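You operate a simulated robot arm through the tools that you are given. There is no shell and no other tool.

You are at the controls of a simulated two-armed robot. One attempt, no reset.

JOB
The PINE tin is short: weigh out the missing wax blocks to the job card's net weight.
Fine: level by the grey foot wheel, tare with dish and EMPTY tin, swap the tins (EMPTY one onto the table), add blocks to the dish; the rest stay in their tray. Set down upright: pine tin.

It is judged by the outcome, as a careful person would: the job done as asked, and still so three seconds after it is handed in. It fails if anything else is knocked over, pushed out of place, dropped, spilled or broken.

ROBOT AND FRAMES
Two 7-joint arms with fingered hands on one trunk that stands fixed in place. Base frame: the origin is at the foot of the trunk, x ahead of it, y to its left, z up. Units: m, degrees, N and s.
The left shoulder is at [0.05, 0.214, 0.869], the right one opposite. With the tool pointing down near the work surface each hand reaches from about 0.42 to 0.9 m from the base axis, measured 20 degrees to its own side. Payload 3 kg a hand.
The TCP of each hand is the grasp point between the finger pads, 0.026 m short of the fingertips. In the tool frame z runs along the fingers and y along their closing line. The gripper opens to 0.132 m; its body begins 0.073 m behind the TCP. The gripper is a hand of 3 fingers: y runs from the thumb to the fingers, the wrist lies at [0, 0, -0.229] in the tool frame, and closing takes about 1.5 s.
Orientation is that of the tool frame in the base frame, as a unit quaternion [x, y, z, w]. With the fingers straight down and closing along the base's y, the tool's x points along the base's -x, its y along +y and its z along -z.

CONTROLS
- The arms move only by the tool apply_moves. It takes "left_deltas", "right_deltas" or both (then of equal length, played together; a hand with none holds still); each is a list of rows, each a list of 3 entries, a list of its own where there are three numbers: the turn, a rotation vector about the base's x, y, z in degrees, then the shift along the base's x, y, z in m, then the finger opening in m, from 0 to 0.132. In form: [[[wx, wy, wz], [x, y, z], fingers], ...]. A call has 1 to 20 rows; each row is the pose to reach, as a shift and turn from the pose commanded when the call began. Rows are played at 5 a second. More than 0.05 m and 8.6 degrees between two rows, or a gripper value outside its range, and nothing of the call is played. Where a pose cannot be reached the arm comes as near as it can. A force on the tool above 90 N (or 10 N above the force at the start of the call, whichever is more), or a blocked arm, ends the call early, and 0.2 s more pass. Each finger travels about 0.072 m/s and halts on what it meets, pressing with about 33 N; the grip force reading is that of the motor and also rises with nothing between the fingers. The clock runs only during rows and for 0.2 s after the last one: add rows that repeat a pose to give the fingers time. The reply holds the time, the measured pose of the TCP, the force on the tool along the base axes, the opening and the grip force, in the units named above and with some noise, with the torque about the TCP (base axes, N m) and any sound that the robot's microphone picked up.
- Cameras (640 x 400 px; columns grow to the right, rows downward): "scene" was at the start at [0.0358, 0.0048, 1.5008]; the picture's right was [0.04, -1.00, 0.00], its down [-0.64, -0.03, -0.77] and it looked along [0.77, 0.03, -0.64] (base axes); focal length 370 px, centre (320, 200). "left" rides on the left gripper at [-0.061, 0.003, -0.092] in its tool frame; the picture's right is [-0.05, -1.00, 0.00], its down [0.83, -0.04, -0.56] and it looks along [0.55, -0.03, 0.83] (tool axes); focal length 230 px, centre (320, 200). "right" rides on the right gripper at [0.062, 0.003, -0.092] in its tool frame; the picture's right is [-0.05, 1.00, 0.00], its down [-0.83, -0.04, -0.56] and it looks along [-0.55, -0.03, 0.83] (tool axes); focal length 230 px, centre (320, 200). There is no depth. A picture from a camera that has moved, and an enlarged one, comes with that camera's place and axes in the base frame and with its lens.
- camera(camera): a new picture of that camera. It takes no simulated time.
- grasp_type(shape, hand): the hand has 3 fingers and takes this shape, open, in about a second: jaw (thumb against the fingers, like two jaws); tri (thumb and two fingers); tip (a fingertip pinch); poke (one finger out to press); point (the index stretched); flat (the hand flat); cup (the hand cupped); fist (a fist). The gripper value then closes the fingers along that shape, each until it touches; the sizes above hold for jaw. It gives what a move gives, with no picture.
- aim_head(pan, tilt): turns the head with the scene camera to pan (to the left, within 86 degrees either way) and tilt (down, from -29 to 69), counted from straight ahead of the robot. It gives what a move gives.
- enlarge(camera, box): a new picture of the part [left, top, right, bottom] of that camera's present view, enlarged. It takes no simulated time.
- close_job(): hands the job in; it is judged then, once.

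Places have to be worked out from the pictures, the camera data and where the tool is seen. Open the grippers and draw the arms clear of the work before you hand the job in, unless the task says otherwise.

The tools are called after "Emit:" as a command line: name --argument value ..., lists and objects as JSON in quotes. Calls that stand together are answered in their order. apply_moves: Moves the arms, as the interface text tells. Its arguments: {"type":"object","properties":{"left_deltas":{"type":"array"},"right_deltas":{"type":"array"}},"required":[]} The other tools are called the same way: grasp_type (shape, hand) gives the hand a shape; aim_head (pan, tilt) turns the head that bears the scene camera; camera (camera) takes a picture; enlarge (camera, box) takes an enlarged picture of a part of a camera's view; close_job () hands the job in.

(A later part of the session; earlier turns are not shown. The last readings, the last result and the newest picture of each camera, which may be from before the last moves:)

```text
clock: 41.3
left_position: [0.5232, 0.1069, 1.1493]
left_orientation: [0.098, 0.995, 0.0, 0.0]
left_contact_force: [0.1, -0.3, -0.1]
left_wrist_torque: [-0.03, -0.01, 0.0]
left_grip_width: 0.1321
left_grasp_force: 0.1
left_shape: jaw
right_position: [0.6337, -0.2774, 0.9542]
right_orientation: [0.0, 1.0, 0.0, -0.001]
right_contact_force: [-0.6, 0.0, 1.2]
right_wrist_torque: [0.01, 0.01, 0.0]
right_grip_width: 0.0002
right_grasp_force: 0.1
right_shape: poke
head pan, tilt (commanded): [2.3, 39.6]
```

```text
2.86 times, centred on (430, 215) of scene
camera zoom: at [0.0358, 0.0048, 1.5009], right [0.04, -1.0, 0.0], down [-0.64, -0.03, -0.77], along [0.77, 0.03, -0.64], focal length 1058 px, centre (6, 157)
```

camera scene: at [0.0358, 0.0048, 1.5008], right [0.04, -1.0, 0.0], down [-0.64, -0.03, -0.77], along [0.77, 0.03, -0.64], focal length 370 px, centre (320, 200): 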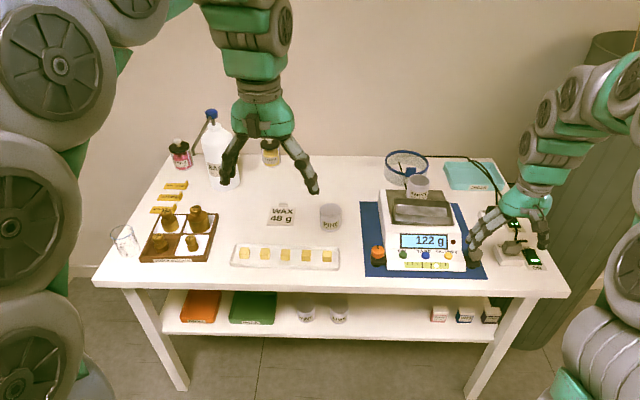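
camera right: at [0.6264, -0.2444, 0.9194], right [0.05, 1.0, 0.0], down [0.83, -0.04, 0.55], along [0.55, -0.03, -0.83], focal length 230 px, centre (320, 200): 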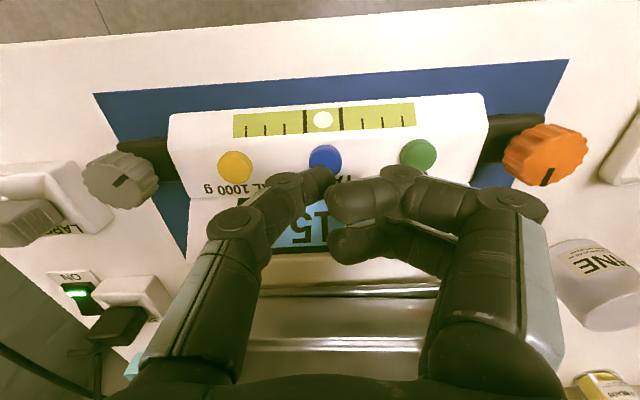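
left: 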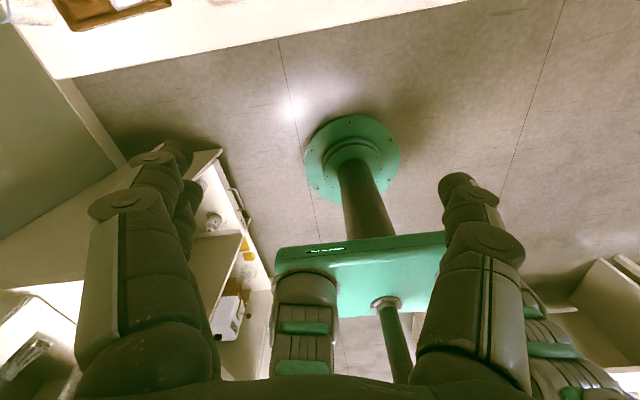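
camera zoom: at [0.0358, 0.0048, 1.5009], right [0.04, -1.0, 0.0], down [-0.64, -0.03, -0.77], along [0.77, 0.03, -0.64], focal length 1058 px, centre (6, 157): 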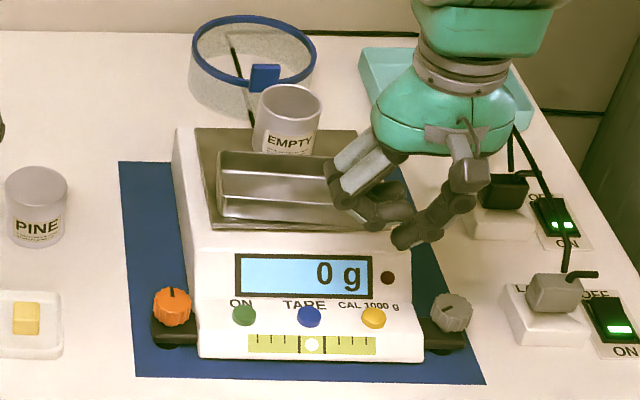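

The scale now reads 0 g, tared level with dish and EMPTY tin. I reset the hand to jaw and move up for a view of the EMPTY tin and its surroundings.

Emit:
grasp_type --hand "right" --shape "jaw"

Emit:
apply_moves --right_deltas '[[[0, 0, 0], [0.0, 0.01, 0.04], 0.132], [[0, 0, 0], [0.02, 0.02, 0.08], 0.132], [[0, 0, 0], [0.05, 0.03, 0.106], 0.132], [[0, 0, 0], [0.086, 0.037, 0.106], 0.132], [[0, 0, 0], [0.086, 0.037, 0.106], 0.132]]'

Emit:
camera --camera "right"

Emit:
enlarge --camera "right" --box '[240, 140, 400, 280]'

Emit:
enlarge --camera "scene" --box '[370, 140, 470, 230]'

```text
clock: 42.2
left_position: [0.5223, 0.1066, 1.1501]
left_orientation: [0.098, 0.995, 0.0, 0.001]
left_contact_force: [-0.6, -0.6, 0.0]
left_wrist_torque: [0.02, 0.03, 0.02]
left_grip_width: 0.132
left_grasp_force: 0.2
left_shape: jaw
right_position: [0.6343, -0.2773, 0.9547]
right_orientation: [0.001, 1.0, 0.001, -0.002]
right_contact_force: [0.4, 0.3, -0.1]
right_wrist_torque: [-0.04, -0.02, -0.01]
right_grip_width: 0.1319
right_grasp_force: 0.1
right_shape: jaw
head pan, tilt (commanded): [2.3, 39.6]
```

```text
clock: 43.4
left_position: [0.5229, 0.1065, 1.1486]
left_orientation: [0.098, 0.995, -0.001, 0.0]
left_contact_force: [-0.6, 0.2, -0.7]
left_wrist_torque: [0.01, -0.01, -0.02]
left_grip_width: 0.1318
left_grasp_force: 0.0
left_shape: jaw
right_position: [0.7196, -0.2426, 1.0593]
right_orientation: [0.001, 1.0, 0.001, 0.001]
right_contact_force: [0.0, -0.3, -0.4]
right_wrist_torque: [-0.02, -0.02, 0.01]
right_grip_width: 0.132
right_grasp_force: 0.0
right_shape: jaw
head pan, tilt (commanded): [2.3, 39.6]
```

```text
taken
camera right: at [0.6584, -0.2403, 1.1504], right [0.05, 1.0, 0.0], down [0.83, -0.04, 0.55], along [0.55, -0.03, -0.83], focal length 230 px, centre (320, 200)
```

right: 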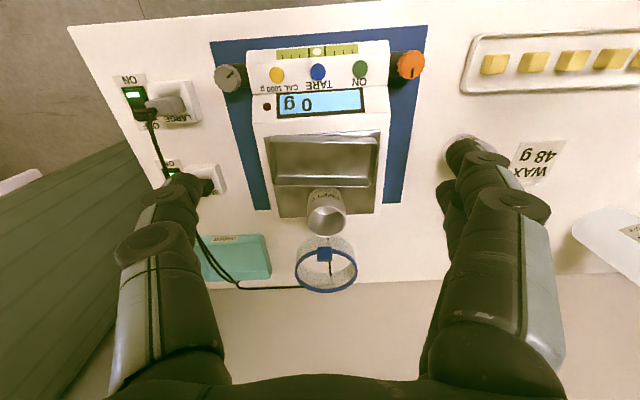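

```text
2.86 times, centred on (320, 210) of right
camera zoom: at [0.6584, -0.2403, 1.1504], right [0.05, 1.0, 0.0], down [0.83, -0.04, 0.55], along [0.55, -0.03, -0.83], focal length 657 px, centre (320, 171)
```

zoom: 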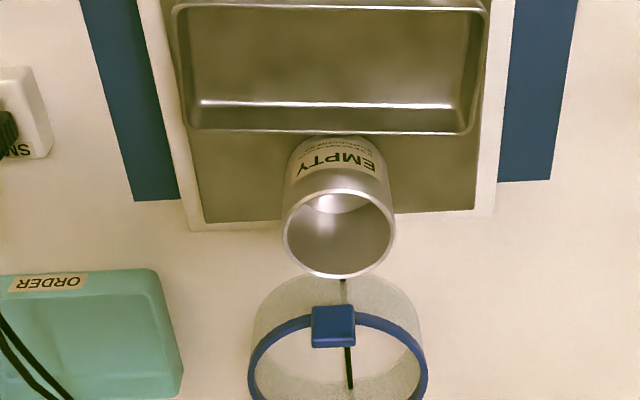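

```text
4.44 times, centred on (420, 185) of scene
camera zoom: at [0.0359, 0.0048, 1.5008], right [0.04, -1.0, 0.0], down [-0.64, -0.03, -0.77], along [0.77, 0.03, -0.64], focal length 1645 px, centre (-124, 267)
```

zoom: 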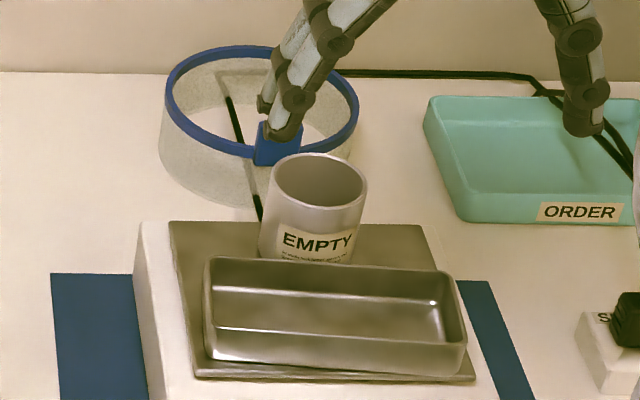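

I estimate the EMPTY tin at (0.887, -0.242), rim z≈0.873, on a pan at z≈0.822. Before picking it, I look from above at the PINE tin / tray / mat area to choose a free spot on the table.

Emit:
apply_moves --right_deltas '[[[0, 0, 0], [-0.02, 0.045, 0.0], 0.132], [[0, 0, 0], [-0.04, 0.09, 0], 0.132], [[0, 0, 0], [-0.05, 0.135, 0], 0.132], [[0, 0, 0], [-0.05, 0.18, 0], 0.132], [[0, 0, 0], [-0.05, 0.2, 0], 0.132], [[0, 0, 0], [-0.05, 0.2, 0], 0.132]]'

Emit:
camera --camera "right"

Emit:
enlarge --camera "right" --box '[200, 60, 420, 260]'

Emit:
enlarge --camera "scene" --box '[300, 190, 400, 280]'

```text
clock: 44.8
left_position: [0.5225, 0.1057, 1.1494]
left_orientation: [0.099, 0.995, -0.001, 0.001]
left_contact_force: [-0.3, 0.0, 0.1]
left_wrist_torque: [-0.02, 0.0, -0.01]
left_grip_width: 0.1322
left_grasp_force: 0.0
left_shape: jaw
right_position: [0.6711, -0.0404, 1.0598]
right_orientation: [0.001, 1.0, 0.001, 0.0]
right_contact_force: [0.6, 1.1, -0.4]
right_wrist_torque: [-0.03, 0.0, 0.01]
right_grip_width: 0.132
right_grasp_force: 0.0
right_shape: jaw
head pan, tilt (commanded): [2.3, 39.6]
```

```text
taken
camera right: at [0.6089, -0.0381, 1.1521], right [0.05, 1.0, 0.0], down [0.83, -0.04, 0.56], along [0.55, -0.03, -0.83], focal length 230 px, centre (320, 200)
```

right: 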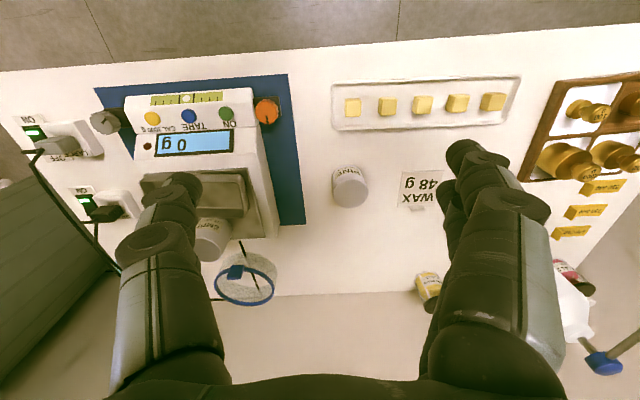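

```text
2.00 times, centred on (310, 160) of right
camera zoom: at [0.6089, -0.0381, 1.1521], right [0.05, 1.0, 0.0], down [0.83, -0.04, 0.56], along [0.55, -0.03, -0.83], focal length 460 px, centre (340, 280)
```

zoom: 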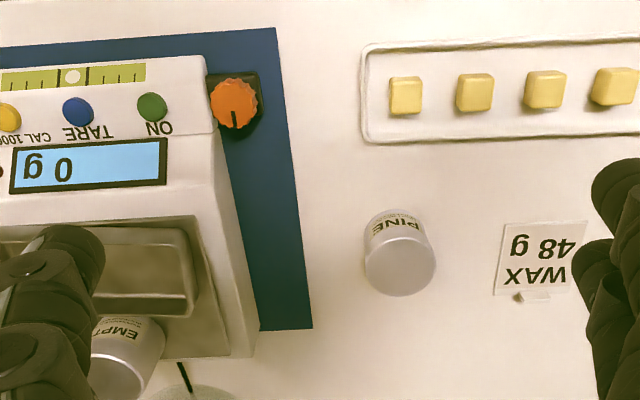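

```text
4.44 times, centred on (350, 235) of scene
camera zoom: at [0.0358, 0.0048, 1.5008], right [0.04, -1.0, 0.0], down [-0.64, -0.03, -0.77], along [0.77, 0.03, -0.64], focal length 1645 px, centre (187, 44)
```

zoom: 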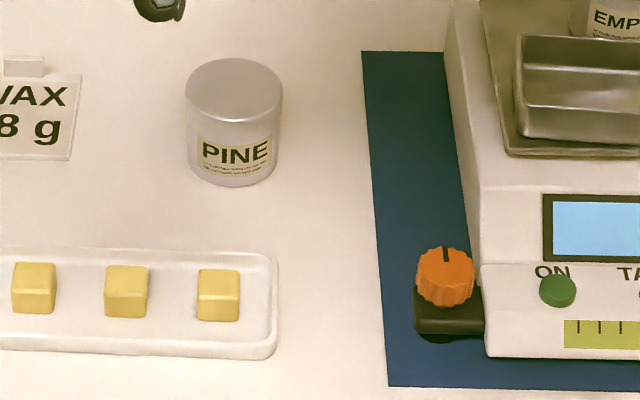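

In the hand-camera frame: PINE at (0.835, 0.005), table ≈0.74, tray rear edge x≈0.73, mat edge y≈-0.088, so a free spot for EMPTY is about (0.773, -0.046). I now hover toward the EMPTY tin with a 15° forward tilt for reach.

Emit:
apply_moves --right_deltas '[[[0, -4, 0], [0.02, -0.04, 0.0], 0.132], [[0, -8, 0], [0.04, -0.085, 0], 0.132], [[0, -12, 0], [0.06, -0.13, 0], 0.132], [[0, -15, 0], [0.08, -0.175, 0], 0.132], [[0, -15, 0], [0.1, -0.201, 0], 0.132], [[0, -15, 0], [0.12, -0.201, -0.03], 0.132], [[0, -15, 0], [0.14, -0.201, -0.06], 0.132], [[0, -15, 0], [0.15, -0.201, -0.08], 0.132], [[0, -15, 0], [0.15, -0.201, -0.08], 0.132]]'

Emit:
camera --camera "right"

Emit:
enlarge --camera "scene" --box '[360, 110, 500, 240]'

```text
clock: 46.8
left_position: [0.523, 0.1065, 1.1503]
left_orientation: [0.099, 0.995, -0.001, -0.001]
left_contact_force: [-0.3, 0.5, -0.9]
left_wrist_torque: [0.0, 0.0, 0.01]
left_grip_width: 0.1319
left_grasp_force: 0.1
left_shape: jaw
right_position: [0.8216, -0.241, 0.9823]
right_orientation: [0.001, 0.992, 0.0, 0.129]
right_contact_force: [0.1, -0.4, 0.1]
right_wrist_torque: [0.05, -0.01, -0.01]
right_grip_width: 0.1316
right_grasp_force: 0.0
right_shape: jaw
head pan, tilt (commanded): [2.3, 39.6]
```

```text
taken
camera right: at [0.7383, -0.2382, 1.0542], right [0.05, 1.0, 0.01], down [0.66, -0.04, 0.75], along [0.75, -0.03, -0.66], focal length 230 px, centre (320, 200)
```

right: 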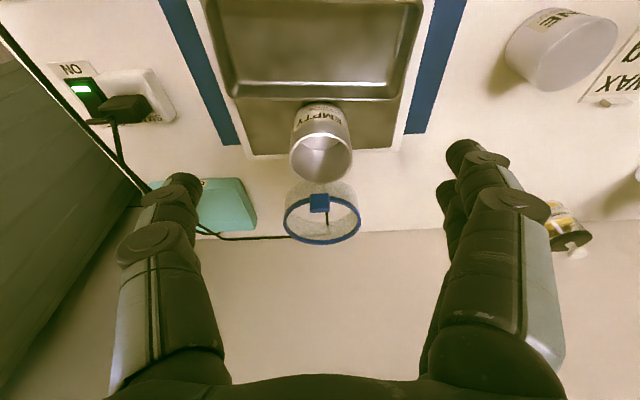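

```text
3.08 times, centred on (430, 175) of scene
camera zoom: at [0.0358, 0.0048, 1.5008], right [0.04, -1.0, 0.0], down [-0.64, -0.03, -0.77], along [0.77, 0.03, -0.64], focal length 1139 px, centre (-18, 277)
```

zoom: 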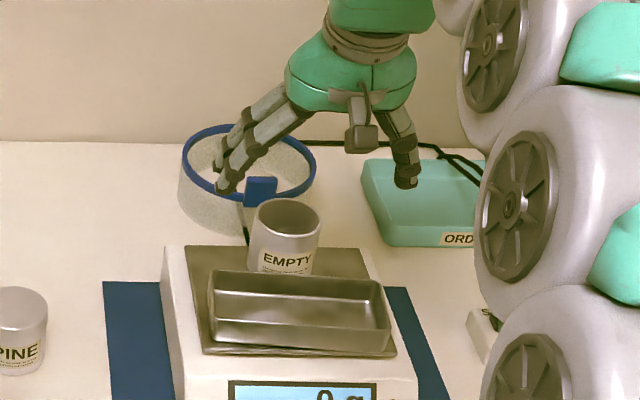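

I zoom on the EMPTY tin from here for a refined position.

Emit:
enlarge --camera "right" --box '[260, 80, 380, 200]'

```text
3.33 times, centred on (320, 140) of right
camera zoom: at [0.7383, -0.2382, 1.0542], right [0.05, 1.0, 0.01], down [0.66, -0.04, 0.75], along [0.75, -0.03, -0.66], focal length 767 px, centre (320, 400)
```

zoom: 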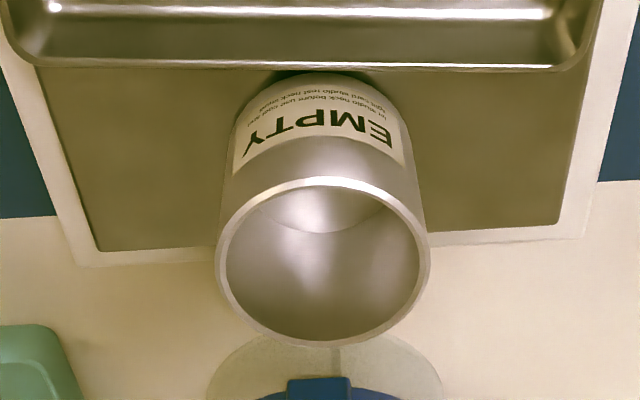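

The tin rim is near (0.877, -0.2425, z≈0.878). I move directly above it and lower partway, then verify from both cameras.

Emit:
apply_moves --right_deltas '[[[0, 0, 0], [0.03, -0.001, 0], 0.12], [[0, 0, 0], [0.055, -0.001, -0.01], 0.11], [[0, 0, 0], [0.055, -0.001, -0.04], 0.11], [[0, 0, 0], [0.055, -0.001, -0.065], 0.11], [[0, 0, 0], [0.055, -0.001, -0.065], 0.11]]'

Emit:
camera --camera "right"

Emit:
enlarge --camera "scene" --box '[370, 130, 470, 230]'

```text
clock: 48.0
left_position: [0.5228, 0.1067, 1.1505]
left_orientation: [0.099, 0.995, 0.001, 0.001]
left_contact_force: [0.2, -1.1, -0.2]
left_wrist_torque: [0.01, -0.03, 0.0]
left_grip_width: 0.132
left_grasp_force: 0.1
left_shape: jaw
right_position: [0.8765, -0.2427, 0.9157]
right_orientation: [0.001, 0.991, 0.0, 0.13]
right_contact_force: [-0.3, -0.3, 0.6]
right_wrist_torque: [-0.01, 0.01, -0.02]
right_grip_width: 0.1102
right_grasp_force: 0.0
right_shape: jaw
head pan, tilt (commanded): [2.3, 39.6]
```

```text
taken
camera right: at [0.7921, -0.2402, 0.9885], right [0.05, 1.0, 0.01], down [0.66, -0.04, 0.75], along [0.75, -0.03, -0.66], focal length 230 px, centre (320, 200)
```

right: 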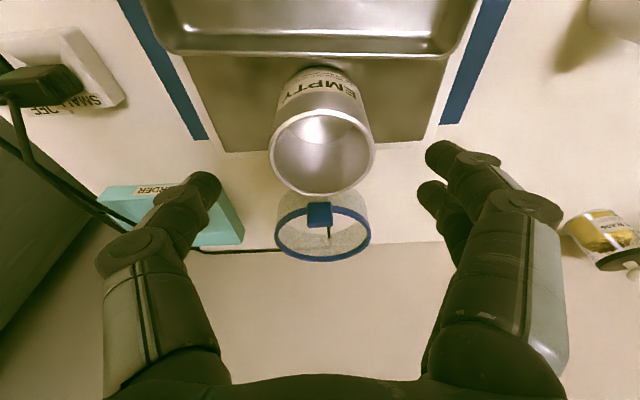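

```text
4.00 times, centred on (420, 180) of scene
camera zoom: at [0.0359, 0.0048, 1.5008], right [0.04, -1.0, 0.0], down [-0.64, -0.03, -0.77], along [0.77, 0.03, -0.64], focal length 1481 px, centre (-80, 280)
```

zoom: 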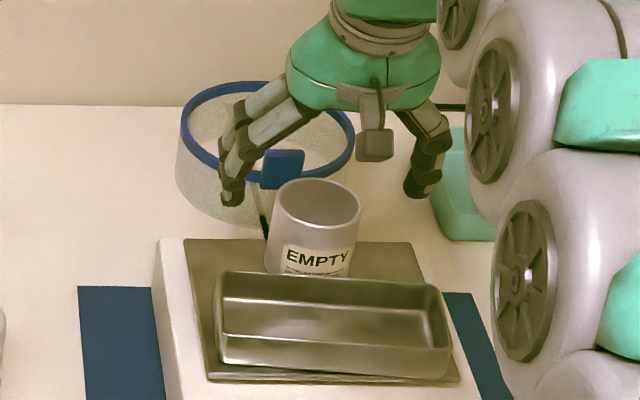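

Comparing finger tips and rim in the scene view, the rim is nearer (0.868, -0.242, 0.889). I lower around the tin with x corrected by -7 mm and check before closing.

Emit:
apply_moves --right_deltas '[[[0, 0, 0], [-0.007, 0.001, -0.01], 0.11], [[0, 0, 0], [-0.007, 0.001, -0.025], 0.11], [[0, 0, 0], [-0.007, 0.001, -0.036], 0.11], [[0, 0, 0], [-0.007, 0.001, -0.043], 0.11], [[0, 0, 0], [-0.007, 0.001, -0.043], 0.11]]'

Emit:
camera --camera "right"

Emit:
enlarge --camera "scene" --box '[370, 130, 470, 230]'

```text
clock: 49.2
left_position: [0.5229, 0.1071, 1.149]
left_orientation: [0.099, 0.995, 0.0, 0.0]
left_contact_force: [-0.6, 0.0, -0.4]
left_wrist_torque: [0.01, -0.01, -0.02]
left_grip_width: 0.1318
left_grasp_force: 0.0
left_shape: jaw
right_position: [0.8678, -0.2414, 0.871]
right_orientation: [0.001, 0.992, 0.0, 0.129]
right_contact_force: [1.1, 0.2, 0.2]
right_wrist_torque: [-0.01, -0.02, 0.02]
right_grip_width: 0.1103
right_grasp_force: 0.1
right_shape: jaw
head pan, tilt (commanded): [2.3, 39.6]
```

```text
taken
camera right: at [0.7849, -0.2388, 0.945], right [0.05, 1.0, 0.01], down [0.66, -0.04, 0.75], along [0.75, -0.03, -0.66], focal length 230 px, centre (320, 200)
```

right: 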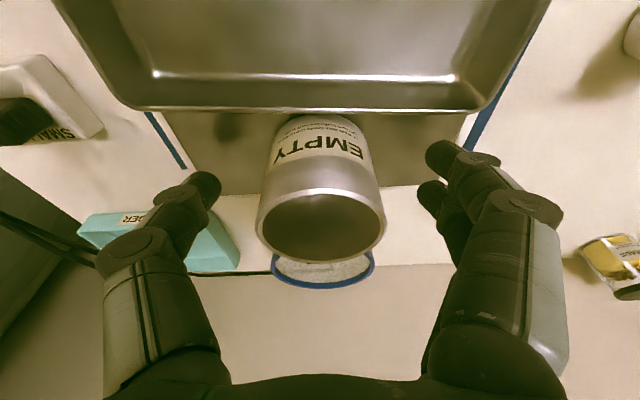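

```text
4.00 times, centred on (420, 180) of scene
camera zoom: at [0.0358, 0.0048, 1.5008], right [0.04, -1.0, 0.0], down [-0.64, -0.03, -0.77], along [0.77, 0.03, -0.64], focal length 1481 px, centre (-80, 280)
```

zoom: 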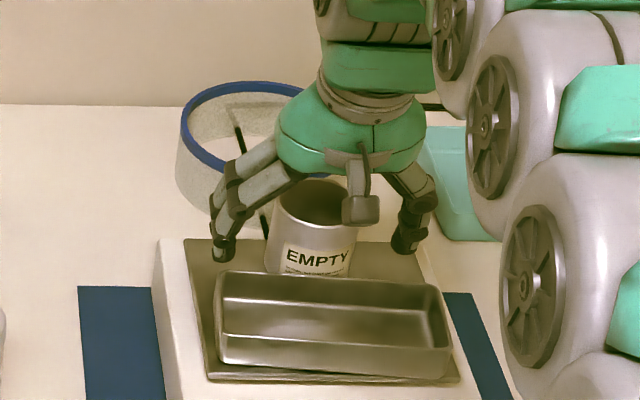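

The TCP is ~12 mm below the rim and ~4 mm short in x. I nudge +4 mm in x and -4 mm in z and close on the tin.

Emit:
apply_moves --right_deltas '[[[0, 0, 0], [0.004, 0, -0.004], 0.11], [[0, 0, 0], [0.004, 0, -0.004], 0.1], [[0, 0, 0], [0.004, 0, -0.004], 0.085], [[0, 0, 0], [0.004, 0, -0.004], 0.07], [[0, 0, 0], [0.004, 0, -0.004], 0.055], [[0, 0, 0], [0.004, 0, -0.004], 0.045], [[0, 0, 0], [0.004, 0, -0.004], 0.045], [[0, 0, 0], [0.004, 0, -0.004], 0.045]]'

Emit:
camera --camera "right"

Emit:
enlarge --camera "scene" --box '[370, 130, 470, 230]'

```text
clock: 51.0
left_position: [0.5222, 0.1059, 1.1498]
left_orientation: [0.098, 0.995, 0.0, 0.0]
left_contact_force: [-0.2, 0.5, -0.4]
left_wrist_torque: [0.0, 0.01, -0.01]
left_grip_width: 0.1319
left_grasp_force: 0.1
left_shape: jaw
right_position: [0.8734, -0.2416, 0.869]
right_orientation: [0.001, 0.992, 0.001, 0.13]
right_contact_force: [-0.7, 0.3, -0.1]
right_wrist_torque: [0.02, 0.03, -0.03]
right_grip_width: 0.048
right_grasp_force: 33.4
right_shape: jaw
head pan, tilt (commanded): [2.3, 39.6]
```

```text
taken
camera right: at [0.7892, -0.2386, 0.9419], right [0.05, 1.0, 0.01], down [0.66, -0.04, 0.75], along [0.75, -0.03, -0.66], focal length 230 px, centre (320, 200)
```

right: 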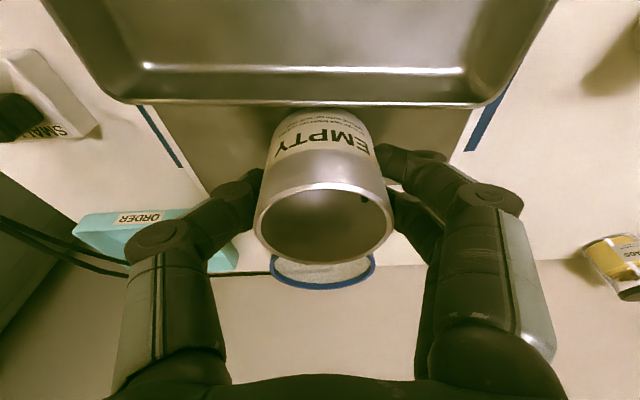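

```text
4.00 times, centred on (420, 180) of scene
camera zoom: at [0.0358, 0.0048, 1.5008], right [0.04, -1.0, 0.0], down [-0.64, -0.03, -0.77], along [0.77, 0.03, -0.64], focal length 1481 px, centre (-80, 280)
```

zoom: 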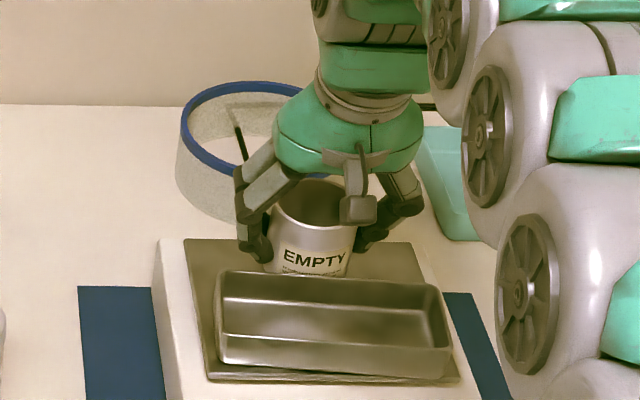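

The tin is gripped (33 N). I lift it straight up slowly and check that it comes up cleanly.

Emit:
apply_moves --right_deltas '[[[0, 0, 0], [0, 0, 0.01], 0.045], [[0, 0, 0], [0, 0, 0.025], 0.045], [[0, 0, 0], [0, 0, 0.045], 0.045], [[0, 0, 0], [0, 0, 0.065], 0.045], [[0, 0, 0], [0, 0, 0.085], 0.045], [[0, 0, 0], [0, 0, 0.1], 0.045], [[0, 0, 0], [0, 0, 0.1], 0.045]]'

Emit:
camera --camera "scene"

Emit:
camera --camera "right"

```text
clock: 52.6
left_position: [0.5215, 0.1065, 1.1494]
left_orientation: [0.099, 0.995, 0.0, 0.001]
left_contact_force: [-0.2, 0.0, 0.7]
left_wrist_torque: [-0.01, 0.05, 0.01]
left_grip_width: 0.1318
left_grasp_force: 0.0
left_shape: jaw
right_position: [0.8741, -0.2423, 0.9693]
right_orientation: [0.001, 0.992, 0.0, 0.13]
right_contact_force: [-0.7, 0.0, -0.3]
right_wrist_torque: [0.01, -0.02, 0.02]
right_grip_width: 0.0481
right_grasp_force: 33.1
right_shape: jaw
head pan, tilt (commanded): [2.3, 39.6]
```

```text
taken
camera scene: at [0.0358, 0.0048, 1.5008], right [0.04, -1.0, 0.0], down [-0.64, -0.03, -0.77], along [0.77, 0.03, -0.64], focal length 370 px, centre (320, 200)
```

scene: 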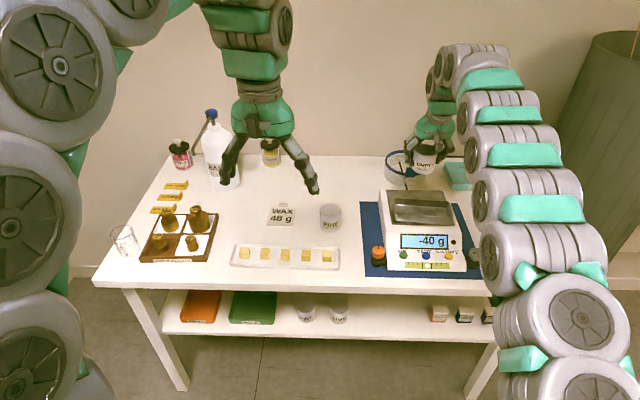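

```text
taken
camera right: at [0.7898, -0.2392, 1.0416], right [0.05, 1.0, 0.01], down [0.66, -0.04, 0.75], along [0.75, -0.03, -0.66], focal length 230 px, centre (320, 200)
```

right: 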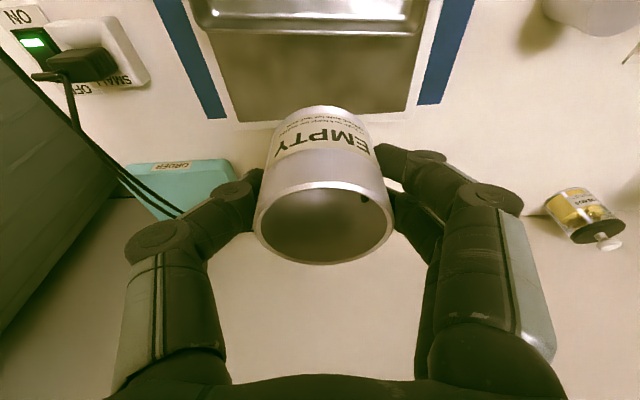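

The tin lifted cleanly (display -40 g, so the tin weighs 40 g). I first move the idle left hand out to the left for clearance.

Emit:
apply_moves --left_deltas '[[[0, 0, 0], [-0.01, 0.04, 0], 0.132], [[0, 0, 0], [-0.02, 0.08, 0], 0.132], [[0, 0, 0], [-0.03, 0.12, 0], 0.132], [[0, 0, 0], [-0.04, 0.16, 0], 0.132], [[0, 0, 0], [-0.05, 0.2, 0], 0.132], [[0, 0, 0], [-0.05, 0.2, 0], 0.132]]'

Emit:
apply_moves --right_deltas '[[[0, 0, 0], [-0.01, 0.03, 0], 0.045], [[0, 0, 0], [-0.025, 0.06, 0], 0.045], [[0, 0, 0], [-0.045, 0.095, 0], 0.045], [[0, 0, 0], [-0.065, 0.13, 0], 0.045], [[0, 0, 0], [-0.085, 0.165, 0], 0.045], [[0, 0, 0], [-0.1, 0.195, 0], 0.045], [[0, 0, 0], [-0.1, 0.195, -0.03], 0.045], [[0, 0, 0], [-0.1, 0.195, -0.06], 0.045], [[0, 0, 0], [-0.1, 0.195, -0.09], 0.045], [[0, 0, 0], [-0.1, 0.195, -0.11], 0.045], [[0, 0, 0], [-0.1, 0.195, -0.11], 0.045]]'

Emit:
camera --camera "right"

Emit:
camera --camera "scene"

Emit:
enlarge --camera "scene" --box '[290, 150, 400, 280]'

```text
clock: 54.0
left_position: [0.4726, 0.3074, 1.1504]
left_orientation: [0.097, 0.995, 0.0, 0.0]
left_contact_force: [0.4, -0.1, -1.0]
left_wrist_torque: [-0.02, 0.02, -0.01]
left_grip_width: 0.1317
left_grasp_force: 0.1
left_shape: jaw
right_position: [0.8727, -0.2419, 0.9689]
right_orientation: [0.002, 0.991, 0.001, 0.131]
right_contact_force: [-0.1, -0.5, -0.1]
right_wrist_torque: [0.0, 0.01, 0.0]
right_grip_width: 0.048
right_grasp_force: 33.0
right_shape: jaw
head pan, tilt (commanded): [2.3, 39.6]
```

```text
clock: 56.4
left_position: [0.4725, 0.3063, 1.1492]
left_orientation: [0.099, 0.995, 0.0, 0.0]
left_contact_force: [0.8, -0.3, 0.1]
left_wrist_torque: [0.02, 0.0, -0.04]
left_grip_width: 0.1318
left_grasp_force: 0.1
left_shape: jaw
right_position: [0.7724, -0.0481, 0.858]
right_orientation: [0.001, 0.991, 0.0, 0.131]
right_contact_force: [0.3, -0.3, -0.1]
right_wrist_torque: [-0.02, -0.01, 0.0]
right_grip_width: 0.0478
right_grasp_force: 32.9
right_shape: jaw
head pan, tilt (commanded): [2.3, 39.6]
```

```text
taken
camera right: at [0.6896, -0.0447, 0.9306], right [0.05, 1.0, 0.01], down [0.66, -0.04, 0.75], along [0.75, -0.03, -0.66], focal length 230 px, centre (320, 200)
```

right: 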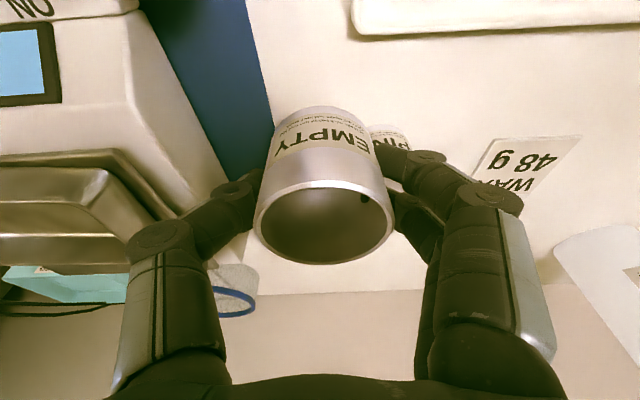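

```text
taken
camera scene: at [0.0358, 0.0048, 1.5008], right [0.04, -1.0, 0.0], down [-0.64, -0.03, -0.77], along [0.77, 0.03, -0.64], focal length 370 px, centre (320, 200)
```

scene: 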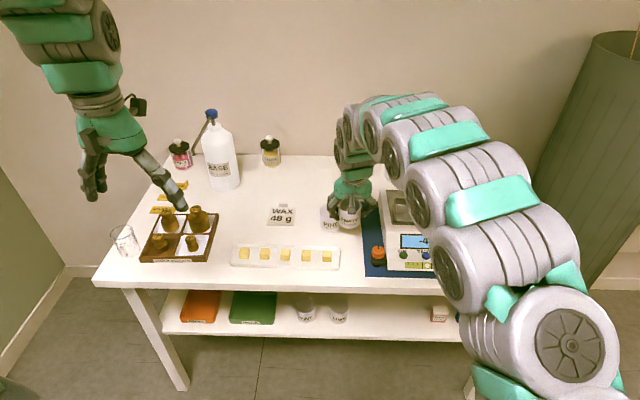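

```text
3.08 times, centred on (345, 215) of scene
camera zoom: at [0.0358, 0.0048, 1.5008], right [0.04, -1.0, 0.0], down [-0.64, -0.03, -0.77], along [0.77, 0.03, -0.64], focal length 1139 px, centre (243, 154)
```

zoom: 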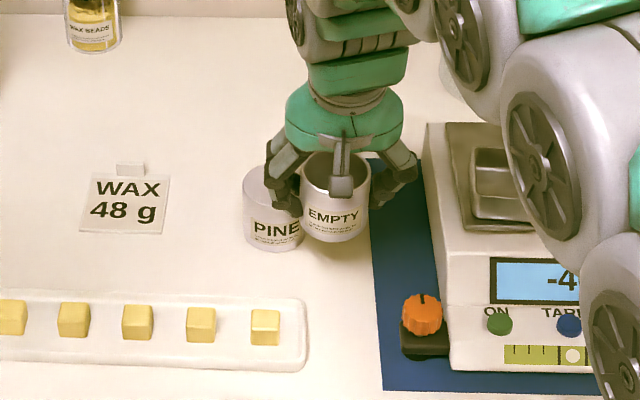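

Between PINE, tray corner and mat, (0.766, -0.050) gives ~1 cm or more on each side. I shift there and descend to just above the table.

Emit:
apply_moves --right_deltas '[[[0, 0, 0], [-0.006, -0.002, 0], 0.045], [[0, 0, 0], [-0.006, -0.002, -0.02], 0.045], [[0, 0, 0], [-0.006, -0.002, -0.04], 0.045], [[0, 0, 0], [-0.006, -0.002, -0.055], 0.045], [[0, 0, 0], [-0.006, -0.002, -0.062], 0.045], [[0, 0, 0], [-0.006, -0.002, -0.062], 0.045]]'

Emit:
camera --camera "right"

Emit:
enlarge --camera "scene" --box '[290, 180, 400, 290]'

```text
clock: 57.8
left_position: [0.4725, 0.3075, 1.1493]
left_orientation: [0.098, 0.995, 0.0, 0.0]
left_contact_force: [-0.5, -0.1, -0.2]
left_wrist_torque: [0.07, 0.0, -0.03]
left_grip_width: 0.1319
left_grasp_force: 0.1
left_shape: jaw
right_position: [0.767, -0.0497, 0.7947]
right_orientation: [0.001, 0.992, 0.001, 0.13]
right_contact_force: [0.1, 0.3, -0.5]
right_wrist_torque: [-0.03, -0.03, 0.01]
right_grip_width: 0.0478
right_grasp_force: 32.9
right_shape: jaw
head pan, tilt (commanded): [2.3, 39.6]
```

```text
taken
camera right: at [0.6833, -0.0468, 0.8676], right [0.05, 1.0, 0.01], down [0.66, -0.04, 0.75], along [0.75, -0.03, -0.66], focal length 230 px, centre (320, 200)
```

right: 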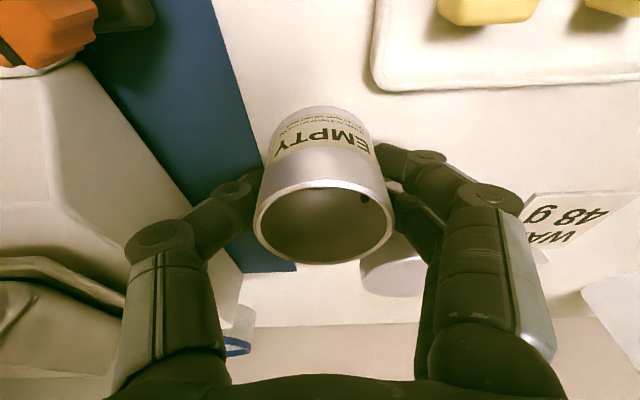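

```text
3.64 times, centred on (345, 235) of scene
camera zoom: at [0.0358, 0.0048, 1.5008], right [0.04, -1.0, 0.0], down [-0.64, -0.03, -0.77], along [0.77, 0.03, -0.64], focal length 1346 px, centre (229, 73)
```

zoom: 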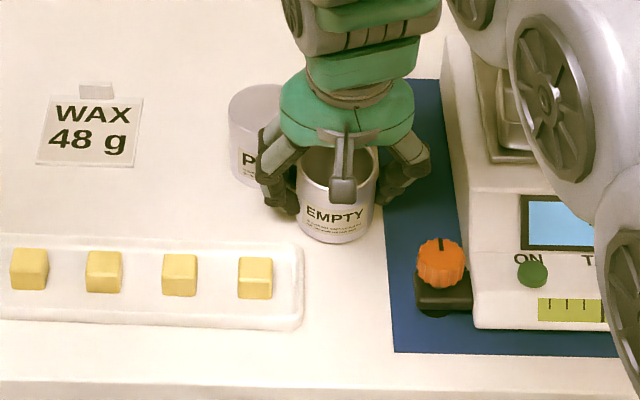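

Clearances look fine. I lower in small steps watching for table contact.

Emit:
apply_moves --right_deltas '[[[0, 0, 0], [0, 0, -0.003], 0.045], [[0, 0, 0], [0, 0, -0.006], 0.045], [[0, 0, 0], [0, 0, -0.008], 0.045], [[0, 0, 0], [0, 0, -0.008], 0.045]]'

Emit:
enlarge --camera "scene" --box '[320, 200, 390, 270]'

```text
clock: 58.8
left_position: [0.4726, 0.3077, 1.1504]
left_orientation: [0.099, 0.995, 0.0, 0.0]
left_contact_force: [0.8, -0.3, 0.4]
left_wrist_torque: [0.01, 0.0, 0.01]
left_grip_width: 0.132
left_grasp_force: 0.0
left_shape: jaw
right_position: [0.7675, -0.0486, 0.7891]
right_orientation: [0.001, 0.991, 0.0, 0.13]
right_contact_force: [-3.0, -0.9, 28.9]
right_wrist_torque: [-0.02, 0.0, 0.03]
right_grip_width: 0.0483
right_grasp_force: 32.7
right_shape: jaw
head pan, tilt (commanded): [2.3, 39.6]
```

```text
5.71 times, centred on (355, 235) of scene
camera zoom: at [0.0354, 0.0048, 1.5009], right [0.04, -1.0, 0.0], down [-0.64, -0.03, -0.77], along [0.77, 0.03, -0.64], focal length 2116 px, centre (120, 0)
```

zoom: 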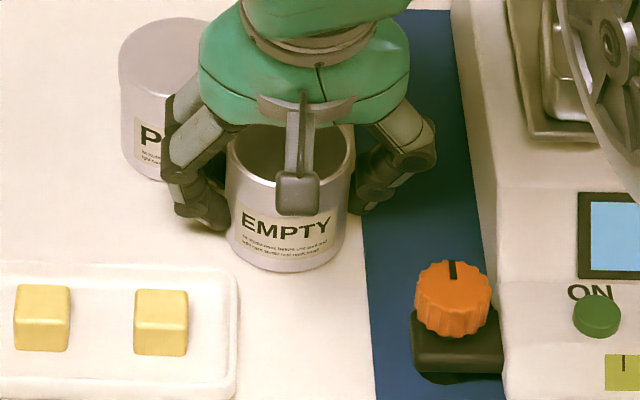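

Table contact confirmed (29 N). I ease back 3 mm to unload and open the fingers gently.

Emit:
apply_moves --right_deltas '[[[0, 0, 0], [0, 0, 0.002], 0.045], [[0, 0, 0], [0, 0, 0.0035], 0.045], [[0, 0, 0], [0, 0, 0.0035], 0.052], [[0, 0, 0], [0, 0, 0.0035], 0.06], [[0, 0, 0], [0, 0, 0.0035], 0.068], [[0, 0, 0], [0, 0, 0.0035], 0.075], [[0, 0, 0], [0, 0, 0.0035], 0.08], [[0, 0, 0], [0, 0, 0.0035], 0.08]]'

Emit:
camera --camera "right"

Emit:
enlarge --camera "scene" --box '[320, 200, 390, 270]'

```text
clock: 60.6
left_position: [0.4719, 0.3069, 1.1503]
left_orientation: [0.098, 0.995, 0.0, 0.001]
left_contact_force: [-0.4, -0.1, 0.6]
left_wrist_torque: [0.01, 0.02, -0.03]
left_grip_width: 0.1318
left_grasp_force: 0.0
left_shape: jaw
right_position: [0.767, -0.0487, 0.7902]
right_orientation: [0.001, 0.991, 0.001, 0.13]
right_contact_force: [0.0, -0.6, 0.7]
right_wrist_torque: [0.01, -0.01, 0.03]
right_grip_width: 0.0795
right_grasp_force: 0.1
right_shape: jaw
head pan, tilt (commanded): [2.3, 39.6]
```

```text
taken
camera right: at [0.6832, -0.0464, 0.8639], right [0.05, 1.0, 0.01], down [0.66, -0.04, 0.75], along [0.75, -0.03, -0.66], focal length 230 px, centre (320, 200)
```

right: 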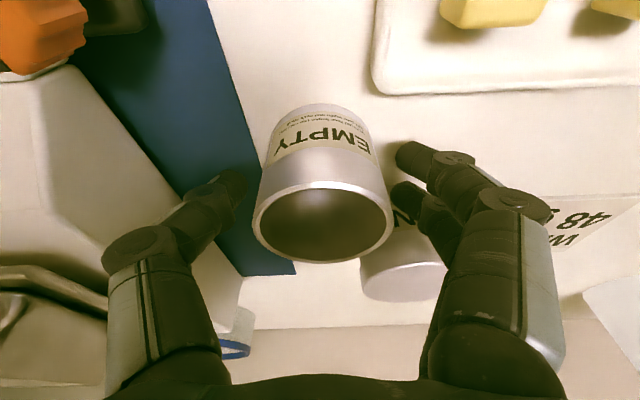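

```text
5.71 times, centred on (355, 235) of scene
camera zoom: at [0.0358, 0.0048, 1.5008], right [0.04, -1.0, 0.0], down [-0.64, -0.03, -0.77], along [0.77, 0.03, -0.64], focal length 2116 px, centre (120, 0)
```

zoom: 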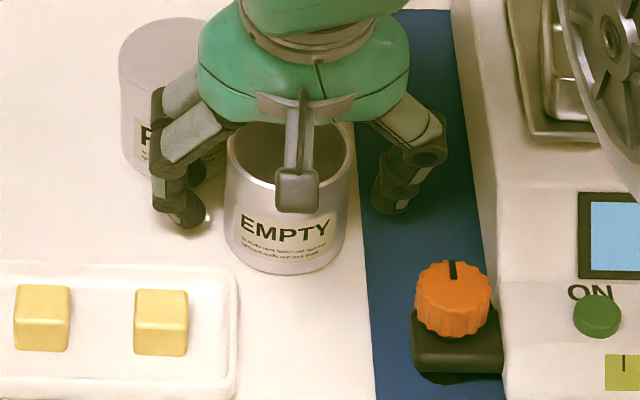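

EMPTY stands upright on the table, free of the fingers. I lift straight up.

Emit:
apply_moves --right_deltas '[[[0, 0, 0], [0, 0, 0.02], 0.08], [[0, 0, 0], [0, 0, 0.045], 0.08], [[0, 0, 0], [0, 0, 0.075], 0.08], [[0, 0, 0], [0, 0, 0.11], 0.1], [[0, 0, 0], [0, 0, 0.11], 0.1]]'

Emit:
camera --camera "right"

Emit:
enlarge --camera "scene" --box '[290, 150, 460, 280]'

```text
clock: 61.8
left_position: [0.4729, 0.3071, 1.1511]
left_orientation: [0.098, 0.995, 0.0, -0.001]
left_contact_force: [0.3, 0.1, 0.8]
left_wrist_torque: [0.03, 0.0, 0.04]
left_grip_width: 0.1318
left_grasp_force: 0.1
left_shape: jaw
right_position: [0.7671, -0.0491, 0.9024]
right_orientation: [0.001, 0.992, 0.0, 0.129]
right_contact_force: [0.7, 0.3, -0.1]
right_wrist_torque: [-0.01, 0.02, -0.02]
right_grip_width: 0.0995
right_grasp_force: 0.2
right_shape: jaw
head pan, tilt (commanded): [2.3, 39.6]
```

```text
taken
camera right: at [0.6836, -0.0466, 0.9745], right [0.05, 1.0, 0.01], down [0.66, -0.04, 0.75], along [0.75, -0.03, -0.66], focal length 230 px, centre (320, 200)
```

right: 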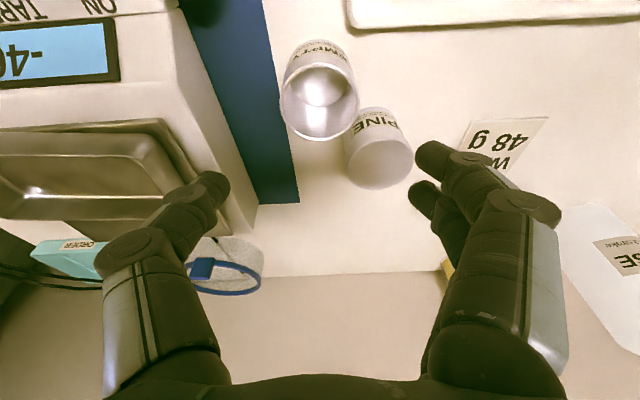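

```text
3.08 times, centred on (375, 215) of scene
camera zoom: at [0.0358, 0.0048, 1.5008], right [0.04, -1.0, 0.0], down [-0.64, -0.03, -0.77], along [0.77, 0.03, -0.64], focal length 1139 px, centre (151, 154)
```

zoom: 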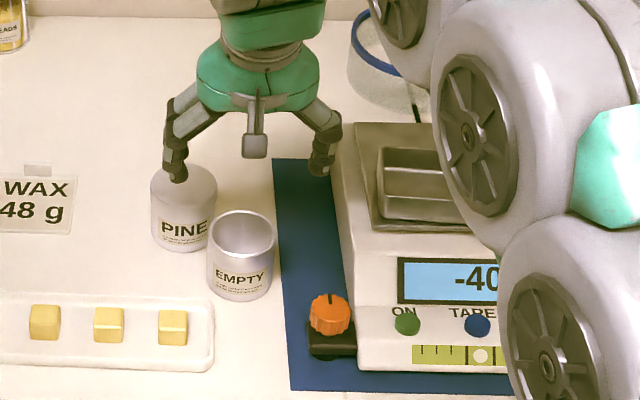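

I zoom in to locate PINE relative to the now known EMPTY position.

Emit:
enlarge --camera "right" --box '[260, 20, 440, 200]'

```text
2.22 times, centred on (350, 110) of right
camera zoom: at [0.6836, -0.0466, 0.9745], right [0.05, 1.0, 0.01], down [0.66, -0.04, 0.75], along [0.75, -0.03, -0.66], focal length 511 px, centre (253, 400)
```

zoom: 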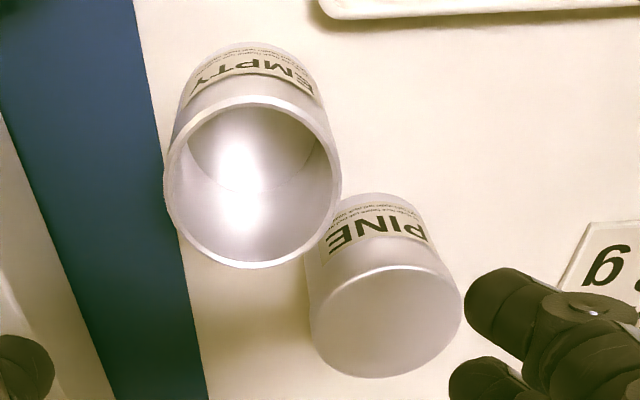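

PINE is at about (0.8325, 0.0065) with its top near z=0.80. I move above it and lower partway.

Emit:
apply_moves --right_deltas '[[[0, 0, 0], [0.03, 0.025, 0], 0.1], [[0, 0, 0], [0.0655, 0.054, 0], 0.1], [[0, 0, 0], [0.0655, 0.054, -0.03], 0.1], [[0, 0, 0], [0.0655, 0.054, -0.06], 0.1], [[0, 0, 0], [0.0655, 0.054, -0.06], 0.1]]'

Emit:
camera --camera "right"

Emit:
enlarge --camera "scene" --box '[280, 150, 400, 270]'

```text
clock: 63.0
left_position: [0.4721, 0.3077, 1.1494]
left_orientation: [0.098, 0.995, 0.0, 0.001]
left_contact_force: [0.6, -0.2, -0.3]
left_wrist_torque: [-0.01, 0.01, 0.01]
left_grip_width: 0.1319
left_grasp_force: 0.0
left_shape: jaw
right_position: [0.8342, 0.0037, 0.8414]
right_orientation: [0.0, 0.991, 0.001, 0.131]
right_contact_force: [-0.2, 0.3, 0.3]
right_wrist_torque: [0.01, 0.01, 0.01]
right_grip_width: 0.0996
right_grasp_force: 0.0
right_shape: jaw
head pan, tilt (commanded): [2.3, 39.6]
```

```text
taken
camera right: at [0.7511, 0.0066, 0.9142], right [0.05, 1.0, 0.01], down [0.66, -0.04, 0.75], along [0.75, -0.03, -0.66], focal length 230 px, centre (320, 200)
```

right: 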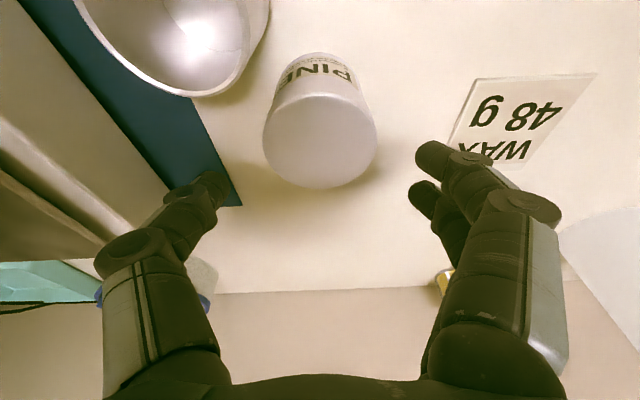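

```text
3.33 times, centred on (340, 210) of scene
camera zoom: at [0.0358, 0.0048, 1.5008], right [0.04, -1.0, 0.0], down [-0.64, -0.03, -0.77], along [0.77, 0.03, -0.64], focal length 1234 px, centre (253, 167)
```

zoom: 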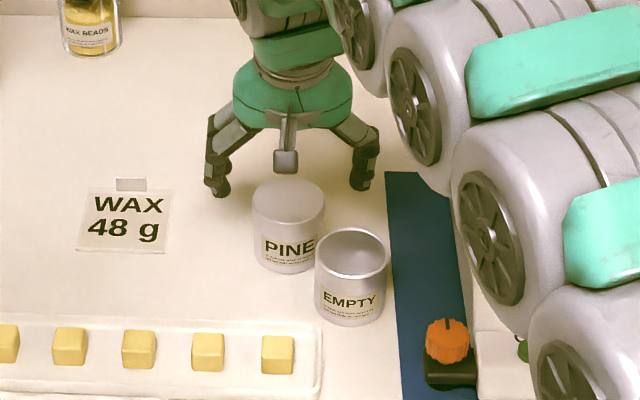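

PINE's axis is about 5 mm nearer than the TCP. I correct and lower to the same height above the table as used for EMPTY, then check.

Emit:
apply_moves --right_deltas '[[[0, 0, 0], [-0.005, 0.001, -0.01], 0.1], [[0, 0, 0], [-0.005, 0.001, -0.025], 0.1], [[0, 0, 0], [-0.005, 0.001, -0.04], 0.1], [[0, 0, 0], [-0.005, 0.001, -0.049], 0.1], [[0, 0, 0], [-0.005, 0.001, -0.049], 0.1]]'

Emit:
camera --camera "right"

Emit:
enlarge --camera "scene" --box '[280, 160, 390, 270]'

```text
clock: 64.2
left_position: [0.4728, 0.3086, 1.1506]
left_orientation: [0.098, 0.995, -0.001, 0.0]
left_contact_force: [0.1, 0.6, -0.1]
left_wrist_torque: [0.02, -0.01, 0.02]
left_grip_width: 0.1318
left_grasp_force: 0.1
left_shape: jaw
right_position: [0.8267, 0.0057, 0.7913]
right_orientation: [0.0, 0.992, 0.002, 0.129]
right_contact_force: [0.5, 1.0, 0.4]
right_wrist_torque: [0.0, 0.0, -0.02]
right_grip_width: 0.0997
right_grasp_force: 0.2
right_shape: jaw
head pan, tilt (commanded): [2.3, 39.6]
```

```text
taken
camera right: at [0.7439, 0.0081, 0.8651], right [0.05, 1.0, 0.01], down [0.66, -0.04, 0.75], along [0.75, -0.03, -0.66], focal length 230 px, centre (320, 200)
```

right: 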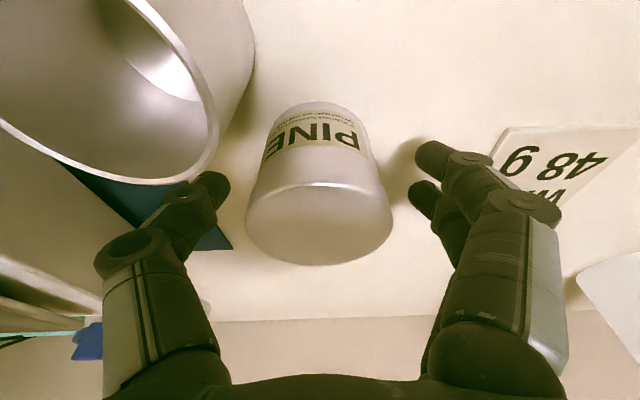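

```text
3.64 times, centred on (335, 215) of scene
camera zoom: at [0.0358, 0.0048, 1.5008], right [0.04, -1.0, 0.0], down [-0.64, -0.03, -0.77], along [0.77, 0.03, -0.64], focal length 1346 px, centre (266, 146)
```

zoom: 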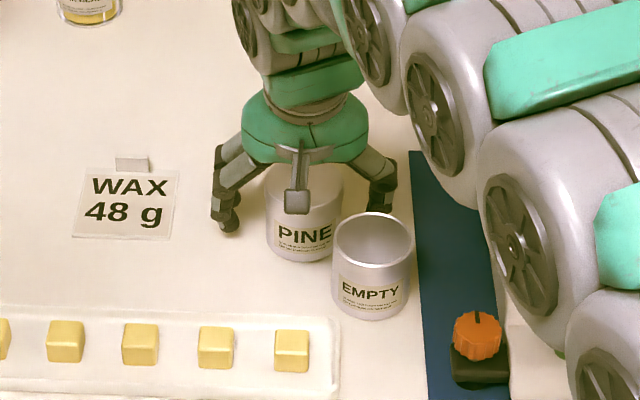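

The alignment looks good (PINE ~3 mm nearer). I adjust by -3 mm in x and close on PINE.

Emit:
apply_moves --right_deltas '[[[0, 0, 0], [-0.003, -0.001, 0], 0.1], [[0, 0, 0], [-0.003, -0.001, 0], 0.09], [[0, 0, 0], [-0.003, -0.001, 0], 0.08], [[0, 0, 0], [-0.003, -0.001, 0], 0.07], [[0, 0, 0], [-0.003, -0.001, 0], 0.055], [[0, 0, 0], [-0.003, -0.001, 0], 0.045], [[0, 0, 0], [-0.003, -0.001, 0], 0.045], [[0, 0, 0], [-0.003, -0.001, 0], 0.045]]'

Emit:
camera --camera "right"

Emit:
enlarge --camera "scene" --box '[280, 160, 390, 270]'

```text
clock: 66.0
left_position: [0.4734, 0.3074, 1.1491]
left_orientation: [0.098, 0.995, -0.001, 0.0]
left_contact_force: [-0.8, 0.4, -0.4]
left_wrist_torque: [0.01, -0.01, -0.04]
left_grip_width: 0.1318
left_grasp_force: 0.1
left_shape: jaw
right_position: [0.8244, 0.0053, 0.7931]
right_orientation: [0.001, 0.991, 0.0, 0.13]
right_contact_force: [-0.2, 0.5, 0.5]
right_wrist_torque: [0.03, -0.01, 0.05]
right_grip_width: 0.0518
right_grasp_force: 33.1
right_shape: jaw
head pan, tilt (commanded): [2.3, 39.6]
```

```text
taken
camera right: at [0.7413, 0.007, 0.8652], right [0.05, 1.0, 0.01], down [0.66, -0.04, 0.75], along [0.75, -0.03, -0.66], focal length 230 px, centre (320, 200)
```

right: 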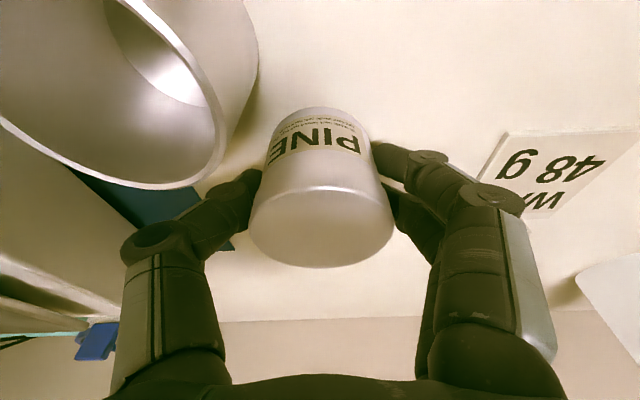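

```text
3.64 times, centred on (335, 215) of scene
camera zoom: at [0.0358, 0.0048, 1.5008], right [0.04, -1.0, 0.0], down [-0.64, -0.03, -0.77], along [0.77, 0.03, -0.64], focal length 1346 px, centre (266, 146)
```

zoom: 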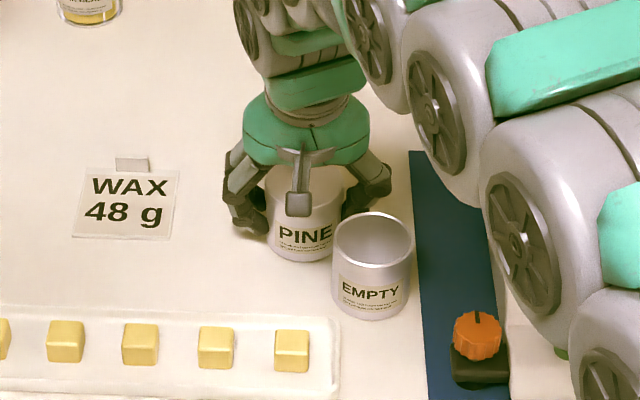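

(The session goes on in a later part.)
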